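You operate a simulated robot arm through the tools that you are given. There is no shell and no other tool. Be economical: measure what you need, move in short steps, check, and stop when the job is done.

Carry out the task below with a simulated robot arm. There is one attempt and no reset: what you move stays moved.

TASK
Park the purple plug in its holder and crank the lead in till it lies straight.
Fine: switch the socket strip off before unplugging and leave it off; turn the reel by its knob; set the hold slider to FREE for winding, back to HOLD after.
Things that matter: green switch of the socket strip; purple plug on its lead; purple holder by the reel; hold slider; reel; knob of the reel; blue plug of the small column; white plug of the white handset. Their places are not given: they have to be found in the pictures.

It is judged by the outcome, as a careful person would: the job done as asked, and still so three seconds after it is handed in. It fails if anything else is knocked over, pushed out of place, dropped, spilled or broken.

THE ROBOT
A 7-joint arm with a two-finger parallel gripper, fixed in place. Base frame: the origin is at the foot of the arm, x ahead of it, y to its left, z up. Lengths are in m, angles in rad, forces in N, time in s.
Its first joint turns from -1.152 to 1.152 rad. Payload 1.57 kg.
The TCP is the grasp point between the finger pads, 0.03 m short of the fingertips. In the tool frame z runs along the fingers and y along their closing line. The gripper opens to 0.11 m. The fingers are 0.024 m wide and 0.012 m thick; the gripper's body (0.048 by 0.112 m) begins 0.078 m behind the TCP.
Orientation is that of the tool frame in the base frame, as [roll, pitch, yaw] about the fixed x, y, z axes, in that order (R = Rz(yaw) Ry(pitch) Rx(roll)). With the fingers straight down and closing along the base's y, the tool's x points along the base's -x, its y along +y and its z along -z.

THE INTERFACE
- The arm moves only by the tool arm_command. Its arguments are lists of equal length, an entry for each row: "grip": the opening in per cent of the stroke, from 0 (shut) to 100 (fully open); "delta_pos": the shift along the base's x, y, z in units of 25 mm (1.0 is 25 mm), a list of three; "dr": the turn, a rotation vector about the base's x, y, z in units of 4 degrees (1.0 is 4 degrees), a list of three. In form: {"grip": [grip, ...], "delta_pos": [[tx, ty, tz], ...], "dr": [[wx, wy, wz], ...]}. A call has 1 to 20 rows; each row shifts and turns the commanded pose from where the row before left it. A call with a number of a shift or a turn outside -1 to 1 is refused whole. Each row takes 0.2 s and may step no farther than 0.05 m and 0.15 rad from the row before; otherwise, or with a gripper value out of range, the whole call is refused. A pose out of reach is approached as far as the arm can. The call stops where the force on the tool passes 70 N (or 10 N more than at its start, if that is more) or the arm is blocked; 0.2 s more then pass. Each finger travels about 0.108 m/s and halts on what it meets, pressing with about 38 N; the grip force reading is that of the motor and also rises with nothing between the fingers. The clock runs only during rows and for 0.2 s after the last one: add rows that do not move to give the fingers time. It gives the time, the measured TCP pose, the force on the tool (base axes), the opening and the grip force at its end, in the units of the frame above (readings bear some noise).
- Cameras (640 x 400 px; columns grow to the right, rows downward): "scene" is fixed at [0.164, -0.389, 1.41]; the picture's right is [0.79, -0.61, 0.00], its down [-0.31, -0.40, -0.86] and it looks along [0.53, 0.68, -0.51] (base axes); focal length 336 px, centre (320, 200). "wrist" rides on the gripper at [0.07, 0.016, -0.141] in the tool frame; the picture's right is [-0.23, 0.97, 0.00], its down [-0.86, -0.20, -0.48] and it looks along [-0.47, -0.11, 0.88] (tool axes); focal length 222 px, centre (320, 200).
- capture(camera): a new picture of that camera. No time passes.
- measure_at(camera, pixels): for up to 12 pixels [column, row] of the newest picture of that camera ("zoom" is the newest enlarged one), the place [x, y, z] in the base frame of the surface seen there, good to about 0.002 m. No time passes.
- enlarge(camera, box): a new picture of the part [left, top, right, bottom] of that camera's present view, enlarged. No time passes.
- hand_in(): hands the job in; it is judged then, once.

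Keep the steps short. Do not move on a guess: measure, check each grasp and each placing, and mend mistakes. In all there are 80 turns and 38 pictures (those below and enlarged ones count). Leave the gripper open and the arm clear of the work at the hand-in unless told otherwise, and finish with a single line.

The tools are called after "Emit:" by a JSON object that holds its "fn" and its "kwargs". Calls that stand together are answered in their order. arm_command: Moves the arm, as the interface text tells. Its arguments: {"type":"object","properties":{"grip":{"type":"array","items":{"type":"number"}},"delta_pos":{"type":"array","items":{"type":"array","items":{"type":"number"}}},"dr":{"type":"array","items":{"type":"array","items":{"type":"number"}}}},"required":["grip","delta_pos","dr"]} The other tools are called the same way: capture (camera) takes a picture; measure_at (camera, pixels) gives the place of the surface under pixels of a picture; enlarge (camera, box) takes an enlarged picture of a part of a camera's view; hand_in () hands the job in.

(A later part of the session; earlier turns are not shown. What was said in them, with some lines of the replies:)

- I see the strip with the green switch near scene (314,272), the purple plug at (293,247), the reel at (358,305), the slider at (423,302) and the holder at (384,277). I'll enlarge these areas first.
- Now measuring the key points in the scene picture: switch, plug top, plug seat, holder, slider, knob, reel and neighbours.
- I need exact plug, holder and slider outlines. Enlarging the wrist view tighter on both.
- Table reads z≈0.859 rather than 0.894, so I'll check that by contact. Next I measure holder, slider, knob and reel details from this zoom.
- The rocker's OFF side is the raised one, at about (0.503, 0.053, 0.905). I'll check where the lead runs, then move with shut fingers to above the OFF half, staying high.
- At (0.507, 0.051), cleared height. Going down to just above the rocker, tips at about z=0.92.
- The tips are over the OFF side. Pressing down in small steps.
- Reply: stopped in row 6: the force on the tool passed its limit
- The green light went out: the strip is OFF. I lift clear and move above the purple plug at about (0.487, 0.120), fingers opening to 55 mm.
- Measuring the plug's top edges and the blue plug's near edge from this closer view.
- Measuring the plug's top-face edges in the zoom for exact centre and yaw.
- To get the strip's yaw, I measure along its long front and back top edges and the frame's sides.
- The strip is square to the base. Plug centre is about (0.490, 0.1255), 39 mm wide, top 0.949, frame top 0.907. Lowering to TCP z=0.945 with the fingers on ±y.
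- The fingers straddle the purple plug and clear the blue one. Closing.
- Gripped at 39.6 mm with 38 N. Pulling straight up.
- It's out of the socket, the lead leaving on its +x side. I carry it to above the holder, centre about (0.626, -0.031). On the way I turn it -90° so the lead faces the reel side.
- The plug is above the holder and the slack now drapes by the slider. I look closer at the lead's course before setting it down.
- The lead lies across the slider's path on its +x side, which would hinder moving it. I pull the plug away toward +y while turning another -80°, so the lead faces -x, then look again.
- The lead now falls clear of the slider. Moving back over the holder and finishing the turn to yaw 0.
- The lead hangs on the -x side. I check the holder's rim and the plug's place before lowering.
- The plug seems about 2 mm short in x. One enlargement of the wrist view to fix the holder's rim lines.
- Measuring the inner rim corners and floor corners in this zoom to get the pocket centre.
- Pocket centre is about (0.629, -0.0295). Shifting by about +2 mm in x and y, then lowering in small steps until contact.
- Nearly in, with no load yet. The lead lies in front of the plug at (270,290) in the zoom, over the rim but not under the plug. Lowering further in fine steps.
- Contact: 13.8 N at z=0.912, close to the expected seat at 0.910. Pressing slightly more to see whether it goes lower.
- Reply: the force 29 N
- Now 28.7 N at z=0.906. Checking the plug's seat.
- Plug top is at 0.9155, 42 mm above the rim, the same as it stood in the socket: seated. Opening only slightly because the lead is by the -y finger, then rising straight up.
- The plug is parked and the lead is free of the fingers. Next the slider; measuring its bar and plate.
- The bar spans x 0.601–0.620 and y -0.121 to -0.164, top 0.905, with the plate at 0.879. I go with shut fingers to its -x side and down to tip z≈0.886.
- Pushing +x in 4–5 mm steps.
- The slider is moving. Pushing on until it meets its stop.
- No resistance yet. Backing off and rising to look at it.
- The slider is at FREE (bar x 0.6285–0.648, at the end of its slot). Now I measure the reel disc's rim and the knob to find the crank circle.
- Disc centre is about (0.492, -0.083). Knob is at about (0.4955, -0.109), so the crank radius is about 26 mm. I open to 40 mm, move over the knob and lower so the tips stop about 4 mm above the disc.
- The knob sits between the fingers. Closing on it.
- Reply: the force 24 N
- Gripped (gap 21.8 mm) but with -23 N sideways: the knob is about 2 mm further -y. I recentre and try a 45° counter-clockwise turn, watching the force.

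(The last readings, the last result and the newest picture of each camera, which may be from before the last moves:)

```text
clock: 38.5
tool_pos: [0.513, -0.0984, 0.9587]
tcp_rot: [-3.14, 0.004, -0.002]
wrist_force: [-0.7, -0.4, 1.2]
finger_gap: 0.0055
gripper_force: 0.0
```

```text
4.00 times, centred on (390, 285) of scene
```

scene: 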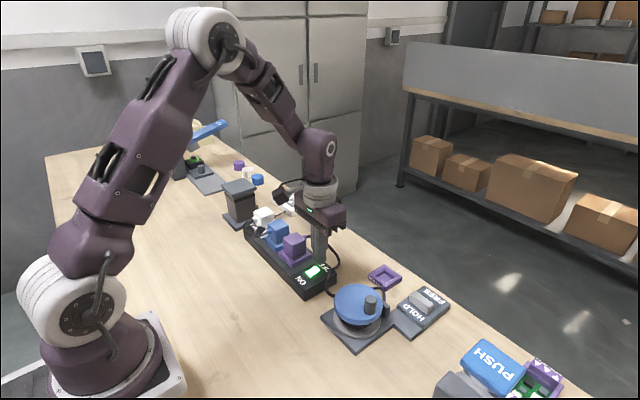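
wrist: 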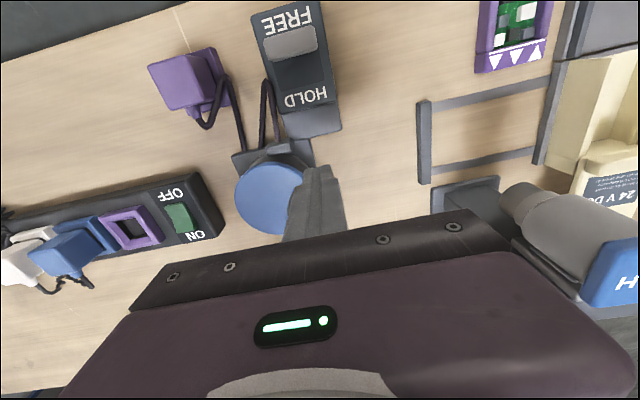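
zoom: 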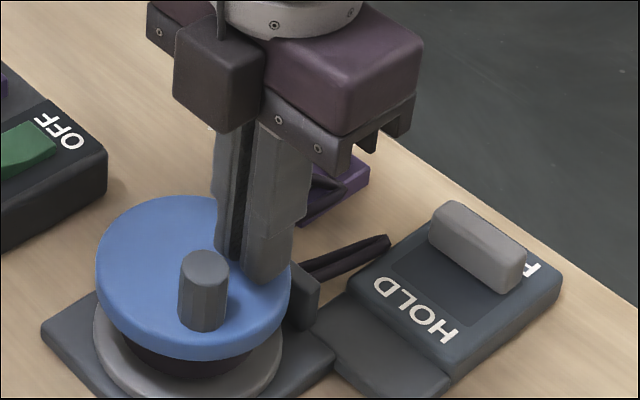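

The knob slipped out toward -x; the disc turned a little clockwise. Measuring where the knob is now.

Emit:
{"fn": "measure_at", "kwargs": {"camera": "zoom", "pixels": [[204, 258], [188, 258], [220, 258], [204, 251], [204, 267], [190, 300], [215, 300], [181, 263], [227, 266]]}}

```text
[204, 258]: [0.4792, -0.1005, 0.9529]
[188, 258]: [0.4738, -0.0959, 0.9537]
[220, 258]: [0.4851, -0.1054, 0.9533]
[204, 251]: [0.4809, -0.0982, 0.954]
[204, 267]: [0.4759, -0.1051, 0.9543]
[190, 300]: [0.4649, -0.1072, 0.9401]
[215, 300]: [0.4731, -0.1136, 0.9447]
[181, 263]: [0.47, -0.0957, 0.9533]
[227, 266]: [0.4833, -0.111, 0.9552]
```

Knob centre is now about (0.477, -0.1035). Counter-clockwise seems blocked, so winding should be clockwise. I rise, go over the knob with open fingers and grip again.

Emit:
{"fn": "arm_command", "kwargs": {"grip": [5, 20, 37, 37, 37, 37, 37, 37, 25, 10, 5, 5], "delta_pos": [[0, 0, 0.7], [0, 0, 0.7], [-0.72, -0.1, 0], [-0.72, -0.1, 0], [0, 0, 0], [0, 0, -0.7], [0, 0, -0.7], [0, 0, 0], [0, 0, 0], [0, 0, 0], [0, 0, 0], [0, 0, 0]], "dr": [[0, 0, 0], [0, 0, 0], [0, 0, 0], [0, 0, 0], [0, 0, 0], [0, 0, 0], [0, 0, 0], [0, 0, 0], [0, 0, 0], [0, 0, 0], [0, 0, 0], [0, 0, 0]]}}

```text
clock: 41.1
tool_pos: [0.4776, -0.105, 0.9587]
tcp_rot: [-3.14, 0.003, -0.002]
wrist_force: [2.6, 4.9, -6.5]
finger_gap: 0.0214
gripper_force: 34.6
```

Gripped with low side forces. Turning 45° clockwise and reading the force.

Emit:
{"fn": "arm_command", "kwargs": {"grip": [5, 5, 5, 5], "delta_pos": [[-0.201, 0.195, 0], [-0.144, 0.24, 0], [-0.076, 0.269, 0], [0, 0, 0]], "dr": [[0, 0, 0], [0, 0, 0], [0, 0, 0], [0, 0, 0]]}}

Emit:
{"fn": "enlarge", "kwargs": {"camera": "scene", "box": [310, 235, 470, 335]}}

```text
clock: 42.1
tool_pos: [0.4671, -0.0871, 0.9588]
tcp_rot: [-3.141, 0.005, -0.003]
wrist_force: [-5.8, -1.4, 0.5]
finger_gap: 0.0213
gripper_force: 34.8
```

```text
4.00 times, centred on (390, 285) of scene
```

zoom: 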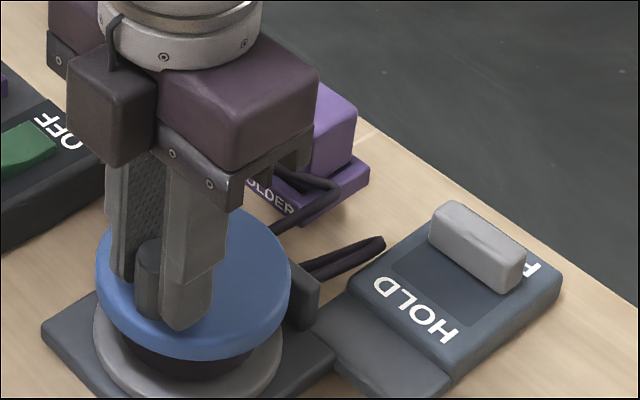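

It turns freely clockwise and the slack loop is shrinking slightly. Continuing about 60° and checking the side force to refine the circle.

Emit:
{"fn": "arm_command", "kwargs": {"grip": [5, 5, 5, 5], "delta_pos": [[-0.028, 0.376, 0], [0.132, 0.358, 0], [0.244, 0.294, 0], [0, 0, 0]], "dr": [[0, 0, 0], [0, 0, 0], [0, 0, 0], [0, 0, 0]]}}

```text
clock: 43.1
tool_pos: [0.4747, -0.0601, 0.9574]
tcp_rot: [-3.141, 0.005, 0.001]
wrist_force: [-13.6, 14.8, 7.5]
finger_gap: 0.0209
gripper_force: 34.3
```

The outward force shows a larger circle. Fitting the gripped positions gives centre about (0.497, -0.081) and radius about 30.7 mm. Continuing clockwise about 100° on that circle.

Emit:
{"fn": "arm_command", "kwargs": {"grip": [5, 5, 5, 5, 5, 5], "delta_pos": [[0.328, 0.328, 0], [0.412, 0.112, 0], [0.428, -0.04, 0], [0.384, -0.18, 0], [0.304, -0.3, 0], [0, 0, 0]], "dr": [[0, 0, 0], [0, 0, 0], [0, 0, 0], [0, 0, 0], [0, 0, 0], [0, 0, 0]]}}

Emit:
{"fn": "enlarge", "kwargs": {"camera": "scene", "box": [310, 235, 470, 335]}}

```text
clock: 44.5
tool_pos: [0.5213, -0.0635, 0.9599]
tcp_rot: [3.141, 0.003, 0.0]
wrist_force: [-0.2, -1.0, -11.2]
finger_gap: 0.021
gripper_force: 34.6
```

```text
4.00 times, centred on (390, 285) of scene
```

zoom: 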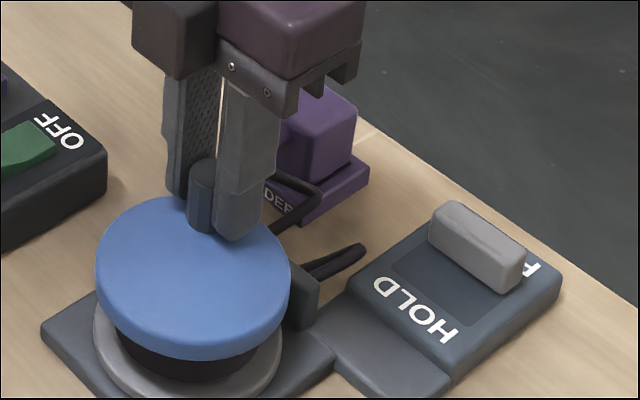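

The lead is being wound in: the loop tip went back from (393,238) to (365,248). The circle now fits well. Turning another half turn clockwise.

Emit:
{"fn": "arm_command", "kwargs": {"grip": [5, 5, 5, 5, 5, 5, 5, 5, 5, 5], "delta_pos": [[0.18, -0.386, 0], [0.037, -0.425, 0], [-0.11, -0.412, 0], [-0.244, -0.35, 0], [-0.35, -0.244, 0], [-0.412, -0.11, 0], [-0.425, 0.037, 0], [-0.386, 0.18, 0], [-0.302, 0.302, 0], [0, 0, 0]], "dr": [[0, 0, 0], [0, 0, 0], [0, 0, 0], [0, 0, 0], [0, 0, 0], [0, 0, 0], [0, 0, 0], [0, 0, 0], [0, 0, 0], [0, 0, 0]]}}

Emit:
{"fn": "enlarge", "kwargs": {"camera": "scene", "box": [310, 235, 470, 335]}}

```text
clock: 46.7
tool_pos: [0.4745, -0.099, 0.9577]
tcp_rot: [-3.14, 0.004, -0.002]
wrist_force: [12.6, 8.5, -9.5]
finger_gap: 0.0211
gripper_force: 33.9
```

```text
4.00 times, centred on (390, 285) of scene
```

zoom: 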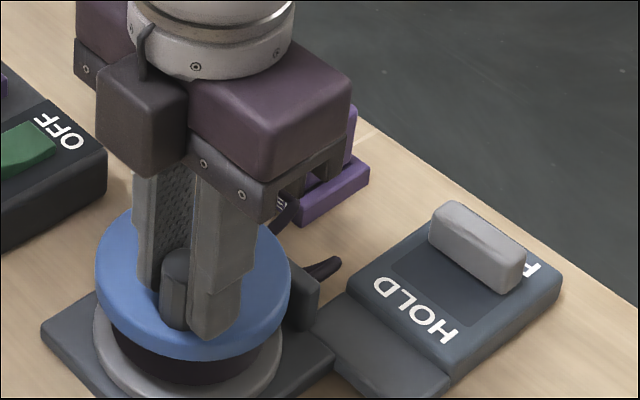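

The loop is shrinking further (tip now at (338,262)). Another half turn clockwise on a 30 mm circle.

Emit:
{"fn": "arm_command", "kwargs": {"grip": [5, 5, 5, 5, 5, 5, 5, 5, 5, 5], "delta_pos": [[-0.174, 0.392, 0], [-0.036, 0.416, 0], [0.108, 0.404, 0], [0.24, 0.34, 0], [0.34, 0.24, 0], [0.404, 0.108, 0], [0.416, -0.036, 0], [0.376, -0.176, 0], [0.296, -0.296, 0], [0, 0, 0]], "dr": [[0, 0, 0], [0, 0, 0], [0, 0, 0], [0, 0, 0], [0, 0, 0], [0, 0, 0], [0, 0, 0], [0, 0, 0], [0, 0, 0], [0, 0, 0]]}}

Emit:
{"fn": "enlarge", "kwargs": {"camera": "scene", "box": [310, 235, 470, 335]}}

```text
clock: 48.9
tool_pos: [0.5226, -0.0649, 0.9581]
tcp_rot: [3.14, -0.001, -0.002]
wrist_force: [9.6, 3.8, 13.3]
finger_gap: 0.0212
gripper_force: 33.7
```

```text
4.00 times, centred on (390, 285) of scene
```

zoom: 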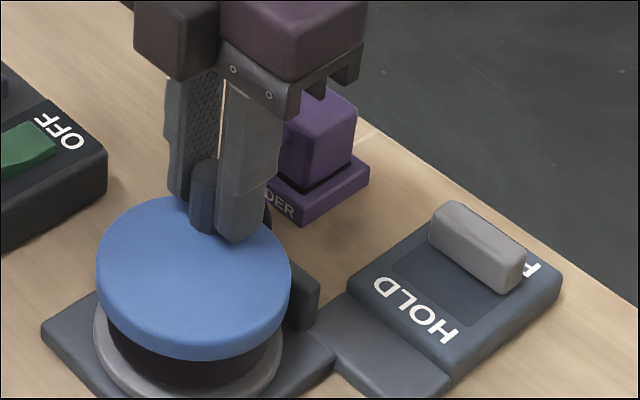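

The loop by the slider is gone. Looking through the wrist camera at the rest of the lead.

Emit:
{"fn": "capture", "kwargs": {"camera": "wrist"}}

```text
5 pictures are left
```

wrist: 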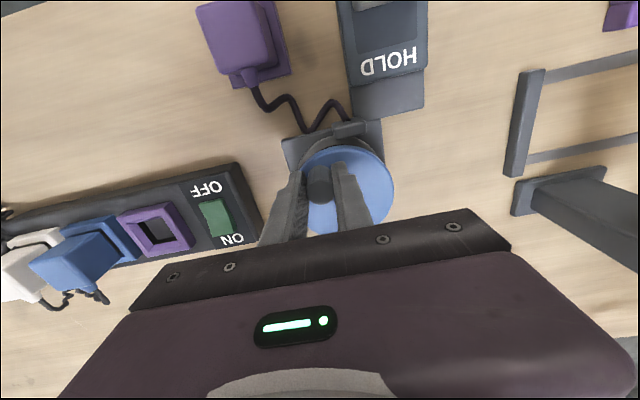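

Some zigzag is left between plug (255,90) and guide (348,118), roughly 30 mm of slack. Turning 80° more, watching the tangential force.

Emit:
{"fn": "arm_command", "kwargs": {"grip": [5, 5, 5, 5, 5], "delta_pos": [[0.196, -0.372, 0], [0.036, -0.424, 0], [-0.112, -0.408, 0], [-0.24, -0.348, 0], [0, 0, 0]], "dr": [[0, 0, 0], [0, 0, 0], [0, 0, 0], [0, 0, 0], [0, 0, 0]]}}

Emit:
{"fn": "enlarge", "kwargs": {"camera": "scene", "box": [310, 235, 470, 335]}}

```text
clock: 50.1
tool_pos: [0.5178, -0.1014, 0.9564]
tcp_rot: [-3.141, 0.008, -0.002]
wrist_force: [-8.2, 7.8, -4.0]
finger_gap: 0.0212
gripper_force: 34.1
```

```text
4.00 times, centred on (390, 285) of scene
```

zoom: 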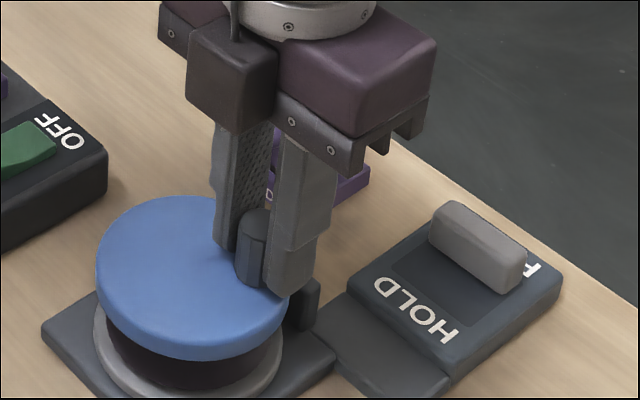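

No tangential resistance yet, so still slack. Two more 20° steps and read again.

Emit:
{"fn": "arm_command", "kwargs": {"grip": [5, 5, 5], "delta_pos": [[-0.36, -0.216, 0], [-0.4, -0.108, 0], [0, 0, 0]], "dr": [[0, 0, 0], [0, 0, 0], [0, 0, 0]]}}

Emit:
{"fn": "capture", "kwargs": {"camera": "wrist"}}

```text
clock: 50.9
tool_pos: [0.5001, -0.1103, 0.9569]
tcp_rot: [-3.14, 0.005, -0.001]
wrist_force: [-1.2, 19.0, -27.3]
finger_gap: 0.0209
gripper_force: 33.9
```

```text
3 pictures are left
```

wrist: 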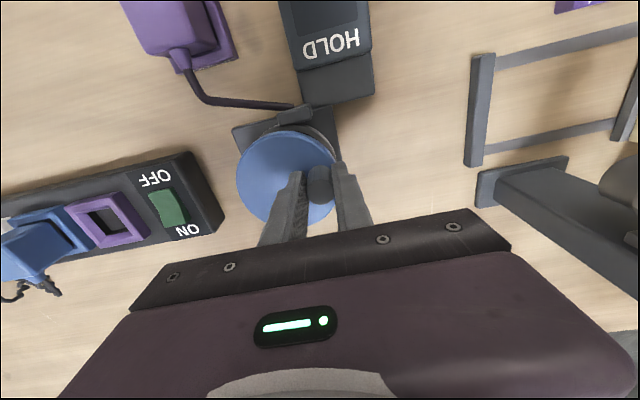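

The lead is nearly straight, with only a bend at (200,98) by the plug. 20° more in small steps, reading the force.

Emit:
{"fn": "arm_command", "kwargs": {"grip": [5, 5, 5], "delta_pos": [[-0.2, 0.02, 0], [-0.2, 0.05, 0], [0, 0, 0]], "dr": [[0, 0, 0], [0, 0, 0], [0, 0, 0]]}}

```text
clock: 51.7
tool_pos: [0.4882, -0.1086, 0.959]
tcp_rot: [3.141, 0.004, -0.002]
wrist_force: [4.2, 13.6, -26.6]
finger_gap: 0.0212
gripper_force: 34.5
```

Only about 4 N of resistance. Another 15°.

Emit:
{"fn": "arm_command", "kwargs": {"grip": [5, 5, 5], "delta_pos": [[-0.15, 0.06, 0], [-0.13, 0.06, 0], [0, 0, 0]], "dr": [[0, 0, 0], [0, 0, 0], [0, 0, 0]]}}

Emit:
{"fn": "enlarge", "kwargs": {"camera": "wrist", "box": [100, 0, 360, 160]}}

```text
clock: 52.5
tool_pos: [0.4835, -0.106, 0.958]
tcp_rot: [3.141, 0.005, -0.003]
wrist_force: [5.4, 6.9, -16.4]
finger_gap: 0.021
gripper_force: 34.7
```

```text
2.46 times, centred on (230, 80) of wrist
```

zoom: 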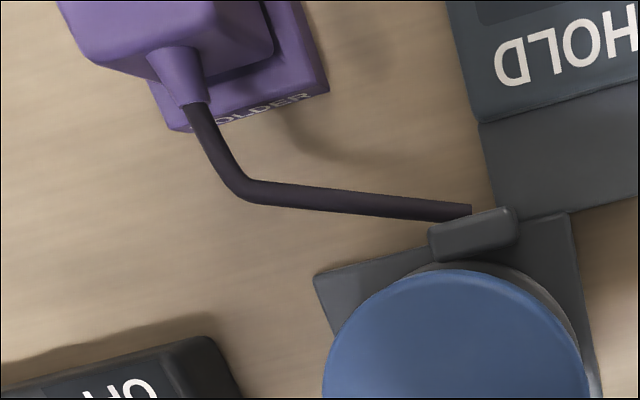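

A bend remains near the plug. Measuring along the lead to compute the slack.

Emit:
{"fn": "measure_at", "kwargs": {"camera": "zoom", "pixels": [[195, 105], [205, 130], [220, 162], [245, 188], [280, 194], [330, 201], [400, 208], [460, 211], [475, 235]]}}

```text
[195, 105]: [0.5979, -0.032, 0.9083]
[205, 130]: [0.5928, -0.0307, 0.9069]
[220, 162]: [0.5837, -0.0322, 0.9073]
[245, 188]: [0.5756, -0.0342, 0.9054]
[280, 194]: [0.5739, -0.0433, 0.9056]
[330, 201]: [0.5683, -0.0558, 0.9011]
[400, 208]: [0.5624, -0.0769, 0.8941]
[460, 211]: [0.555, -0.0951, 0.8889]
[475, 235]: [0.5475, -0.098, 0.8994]
```

The lead hangs free in the air with about 10 mm to spare and no tangential force yet. Another 20° clockwise.

Emit:
{"fn": "arm_command", "kwargs": {"grip": [5, 5, 5], "delta_pos": [[-0.17, 0.11, 0], [-0.154, 0.13, 0], [0, 0, 0]], "dr": [[0, 0, 0], [0, 0, 0], [0, 0, 0]]}}

```text
clock: 53.3
tool_pos: [0.4753, -0.1003, 0.9582]
tcp_rot: [3.14, 0.002, 0.0]
wrist_force: [2.7, 1.7, -1.8]
finger_gap: 0.0212
gripper_force: 34.9
```

Still no resistance. 20° more.

Emit:
{"fn": "arm_command", "kwargs": {"grip": [5, 5, 5], "delta_pos": [[-0.115, 0.17, 0], [-0.089, 0.186, 0], [0, 0, 0]], "dr": [[0, 0, 0], [0, 0, 0], [0, 0, 0]]}}

```text
clock: 54.1
tool_pos: [0.4699, -0.0922, 0.9578]
tcp_rot: [3.141, 0.001, -0.002]
wrist_force: [-1.5, -3.5, 7.0]
finger_gap: 0.0212
gripper_force: 34.4
```

Slight resistance (about 3 N). 12° more.

Emit:
{"fn": "arm_command", "kwargs": {"grip": [5, 5, 5], "delta_pos": [[-0.035, 0.12, 0], [-0.025, 0.12, 0], [0, 0, 0]], "dr": [[0, 0, 0], [0, 0, 0], [0, 0, 0]]}}

Emit:
{"fn": "enlarge", "kwargs": {"camera": "wrist", "box": [100, 0, 360, 160]}}

```text
clock: 54.9
tool_pos: [0.4667, -0.0863, 0.9583]
tcp_rot: [-3.141, 0.001, -0.002]
wrist_force: [-6.3, -7.0, 26.2]
finger_gap: 0.0212
gripper_force: 34.4
```

```text
2.46 times, centred on (230, 80) of wrist
```

zoom: 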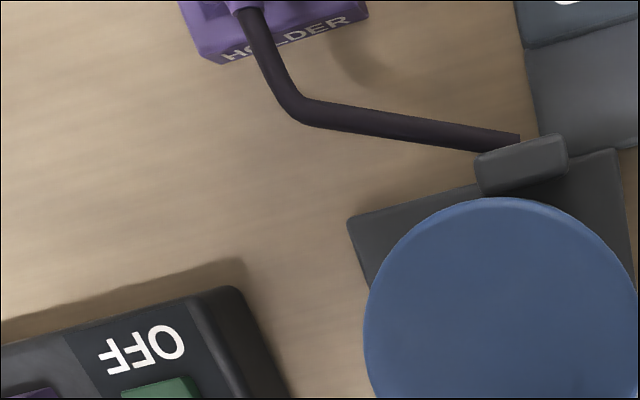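

Emit:
{"fn": "measure_at", "kwargs": {"camera": "zoom", "pixels": [[242, 12], [255, 40], [270, 75], [300, 110], [340, 117], [400, 127], [460, 135], [510, 140], [540, 160], [215, 30]]}}

```text
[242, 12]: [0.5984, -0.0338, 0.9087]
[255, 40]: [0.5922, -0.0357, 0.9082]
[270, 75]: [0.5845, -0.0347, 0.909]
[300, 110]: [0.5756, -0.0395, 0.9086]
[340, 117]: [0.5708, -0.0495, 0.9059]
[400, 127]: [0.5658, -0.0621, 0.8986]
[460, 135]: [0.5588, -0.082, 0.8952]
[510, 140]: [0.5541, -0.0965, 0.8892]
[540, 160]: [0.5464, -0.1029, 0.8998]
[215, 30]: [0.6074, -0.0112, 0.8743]
```

The lead runs straight from the guide to a short stiff stub at the plug, and the tangential load is rising (7 N). A last small 10° step to confirm it is taut.

Emit:
{"fn": "arm_command", "kwargs": {"grip": [5, 5, 5], "delta_pos": [[-0.01, 0.1, 0], [0, 0.1, 0], [0, 0, 0]], "dr": [[0, 0, 0], [0, 0, 0], [0, 0, 0]]}}

```text
clock: 55.7
tool_pos: [0.4659, -0.0797, 0.9585]
tcp_rot: [3.141, 0.001, -0.001]
wrist_force: [-8.2, -7.2, 5.2]
finger_gap: 0.0212
gripper_force: 34.6
```

Load is steady and not slackening, so the lead is wound in. I release the knob, rise, and turn the gripper so it can grip the slider bar along x.

Emit:
{"fn": "arm_command", "kwargs": {"grip": [20, 37, 37, 37, 37, 37, 45, 45, 45, 45, 45, 45, 45, 45, 45, 45, 45, 45, 45, 45], "delta_pos": [[0, 0, 0], [0, 0, 0], [0, 0, 0.8], [0, 0, 0.8], [0, 0, 0.8], [0.45, -0.16, 0], [0.45, -0.16, 0], [0.45, -0.16, 0], [0.45, -0.16, 0], [0.45, -0.16, 0], [0.45, -0.16, 0], [0.45, -0.16, 0], [0.45, -0.16, 0], [0.45, -0.16, 0], [0.45, -0.16, 0], [0.45, -0.16, 0], [0.45, -0.16, 0], [0.45, -0.16, 0], [0.45, -0.16, 0], [0.45, -0.16, 0]], "dr": [[0, 0, 0], [0, 0, 0], [0, 0, 0], [0, 0, 0], [0, 0, 0], [0, 0, 1], [0, 0, 1], [0, 0, 1], [0, 0, 1], [0, 0, 1], [0, 0, 1], [0, 0, 1], [0, 0, 1], [0, 0, 1], [0, 0, 1], [0, 0, 1], [0, 0, 1], [0, 0, 1], [0, 0, 1], [0, 0, 1]]}}

```text
clock: 59.9
tool_pos: [0.6365, -0.1393, 1.0189]
tcp_rot: [-3.141, 0.004, 1.045]
wrist_force: [0.1, 0.6, 1.2]
finger_gap: 0.0498
gripper_force: 0.1
```

Finishing the turn to 90° and lowering around the bar, checking before closing.

Emit:
{"fn": "arm_command", "kwargs": {"grip": [45, 45, 45, 45, 45, 45, 45, 45, 45, 45, 45, 45, 45, 45], "delta_pos": [[0.06, -0.1, 0], [0, 0, 0], [0, 0, 0], [0, 0, 0], [0, 0, 0], [0, 0, 0], [0, 0, 0], [0, 0, 0], [0, 0, -0.9], [0, 0, -0.9], [0, 0, -0.9], [0, 0, -0.9], [0, 0, -0.45], [0, 0, 0]], "dr": [[0, 0, 0.941], [0, 0, 0.941], [0, 0, 0.941], [0, 0, 0.941], [0, 0, 0.941], [0, 0, 0.941], [0, 0, 0.941], [0, 0, 0.941], [0, 0, 0], [0, 0, 0], [0, 0, 0], [0, 0, 0], [0, 0, 0], [0, 0, 0]]}}

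```text
clock: 62.9
tool_pos: [0.6378, -0.1417, 0.9153]
tcp_rot: [-3.141, 0.003, 1.572]
wrist_force: [-0.5, 0.1, -0.4]
finger_gap: 0.0494
gripper_force: 0.1
```

Down at z=0.915 with no contact. Closing on the bar.

Emit:
{"fn": "arm_command", "kwargs": {"grip": [30, 15, 10, 10], "delta_pos": [[0, 0, 0], [0, 0, 0], [0, 0, 0], [0, 0, 0]], "dr": [[0, 0, 0], [0, 0, 0], [0, 0, 0], [0, 0, 0]]}}

```text
clock: 63.9
tool_pos: [0.6366, -0.1423, 0.9169]
tcp_rot: [3.141, 0.002, 1.572]
wrist_force: [-0.7, 0.5, -1.0]
finger_gap: 0.018
gripper_force: 32.6
```

Bar gripped (18 mm). Sliding -x about 26 mm toward HOLD.

Emit:
{"fn": "arm_command", "kwargs": {"grip": [10, 10, 10, 10, 10, 10], "delta_pos": [[-0.2, 0, 0], [-0.2, 0, 0], [-0.2, 0, 0], [-0.2, 0, 0], [-0.24, 0, 0], [0, 0, 0]], "dr": [[0, 0, 0], [0, 0, 0], [0, 0, 0], [0, 0, 0], [0, 0, 0], [0, 0, 0]]}}

```text
clock: 65.3
tool_pos: [0.6115, -0.1408, 0.9167]
tcp_rot: [3.14, 0.003, 1.57]
wrist_force: [7.0, 0.7, -1.3]
finger_gap: 0.0181
gripper_force: 32.8
```

About 7 N at x=0.6115. A small further nudge to be sure of the stop.

Emit:
{"fn": "arm_command", "kwargs": {"grip": [10, 10, 10], "delta_pos": [[-0.05, 0, 0], [-0.05, 0, 0], [0, 0, 0]], "dr": [[0, 0, 0], [0, 0, 0], [0, 0, 0]]}}

```text
clock: 66.1
tool_pos: [0.6131, -0.1414, 0.9174]
tcp_rot: [3.136, 0.004, 1.57]
wrist_force: [29.8, 1.6, -5.3]
finger_gap: 0.018
gripper_force: 32.5
```

The slider is hard against its HOLD stop. Opening and rising clear.

Emit:
{"fn": "arm_command", "kwargs": {"grip": [10, 35, 35, 35, 35, 35, 35, 60, 100, 100, 100, 100, 100, 100, 100, 100], "delta_pos": [[0.08, 0, 0], [0, 0, 0], [0, 0, 0], [0, 0, 0.7], [0, 0, 1], [0, 0, 1], [0, 0, 1], [-0.8, -0.1, 1], [-0.8, -0.1, 1], [-0.8, -0.1, 1], [-0.8, -0.1, 1], [-0.8, -0.1, 1], [-0.8, -0.1, 1], [-0.8, -0.1, 1], [-0.8, -0.1, 1], [0, 0, 0]], "dr": [[0, 0, 0], [0, 0, 0], [0, 0, 0], [0, 0, 0], [0, 0, 0], [0, 0, 0], [0, 0, 0], [0, 0, 0], [0, 0, 0], [0, 0, 0], [0, 0, 0], [0, 0, 0], [0, 0, 0], [0, 0, 0], [0, 0, 0], [0, 0, 0]]}}

Emit:
{"fn": "enlarge", "kwargs": {"camera": "scene", "box": [230, 190, 470, 340]}}

```text
clock: 69.5
tool_pos: [0.45, -0.1615, 1.2078]
tcp_rot: [-3.141, 0.004, 1.571]
wrist_force: [0.7, -0.5, -0.3]
finger_gap: 0.11
gripper_force: 0.1
```

```text
2.67 times, centred on (350, 265) of scene
```

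zoom: 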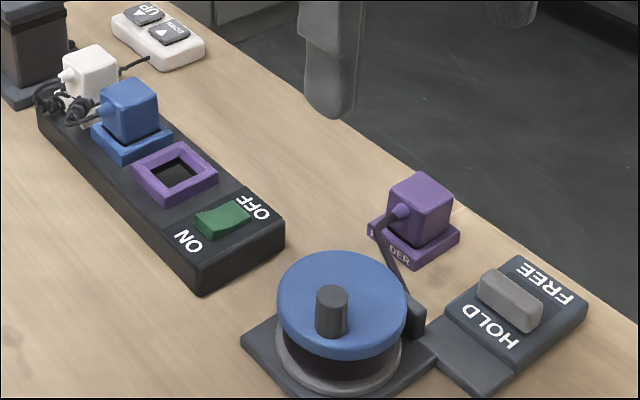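

Slider reads HOLD, strip is off, plug is seated. I measure the knob, lead, plug top and slider in this picture.

Emit:
{"fn": "measure_at", "kwargs": {"camera": "zoom", "pixels": [[332, 297], [320, 296], [345, 296], [420, 190], [400, 212], [388, 220], [379, 232], [390, 255], [400, 280], [408, 297], [505, 295], [500, 315]]}}

```text
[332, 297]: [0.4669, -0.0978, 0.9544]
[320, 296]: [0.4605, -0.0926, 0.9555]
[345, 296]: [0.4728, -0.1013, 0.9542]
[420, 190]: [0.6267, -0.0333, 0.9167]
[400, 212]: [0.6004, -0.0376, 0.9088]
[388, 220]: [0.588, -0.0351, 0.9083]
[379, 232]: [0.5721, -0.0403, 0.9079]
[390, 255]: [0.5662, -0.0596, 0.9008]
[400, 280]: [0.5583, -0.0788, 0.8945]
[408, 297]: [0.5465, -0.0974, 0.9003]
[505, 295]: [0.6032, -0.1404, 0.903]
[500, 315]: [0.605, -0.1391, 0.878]
```

After release the reel sprang back about 30° and stopped, so the lead had been fully tight. It now hangs straight from the plug's stub to the guide. The plug is seated, the strip is off, the slider is at HOLD, nothing else has moved, and the arm is clear and open. Handing in.

Emit:
{"fn": "hand_in", "kwargs": {}}

```text
The job is handed in.
```

The purple plug is in its holder and the lead is cranked in; it runs straight to the reel apart from a bend about 2 cm from the plug that more cranking did not remove, with the strip off and the slider at HOLD.
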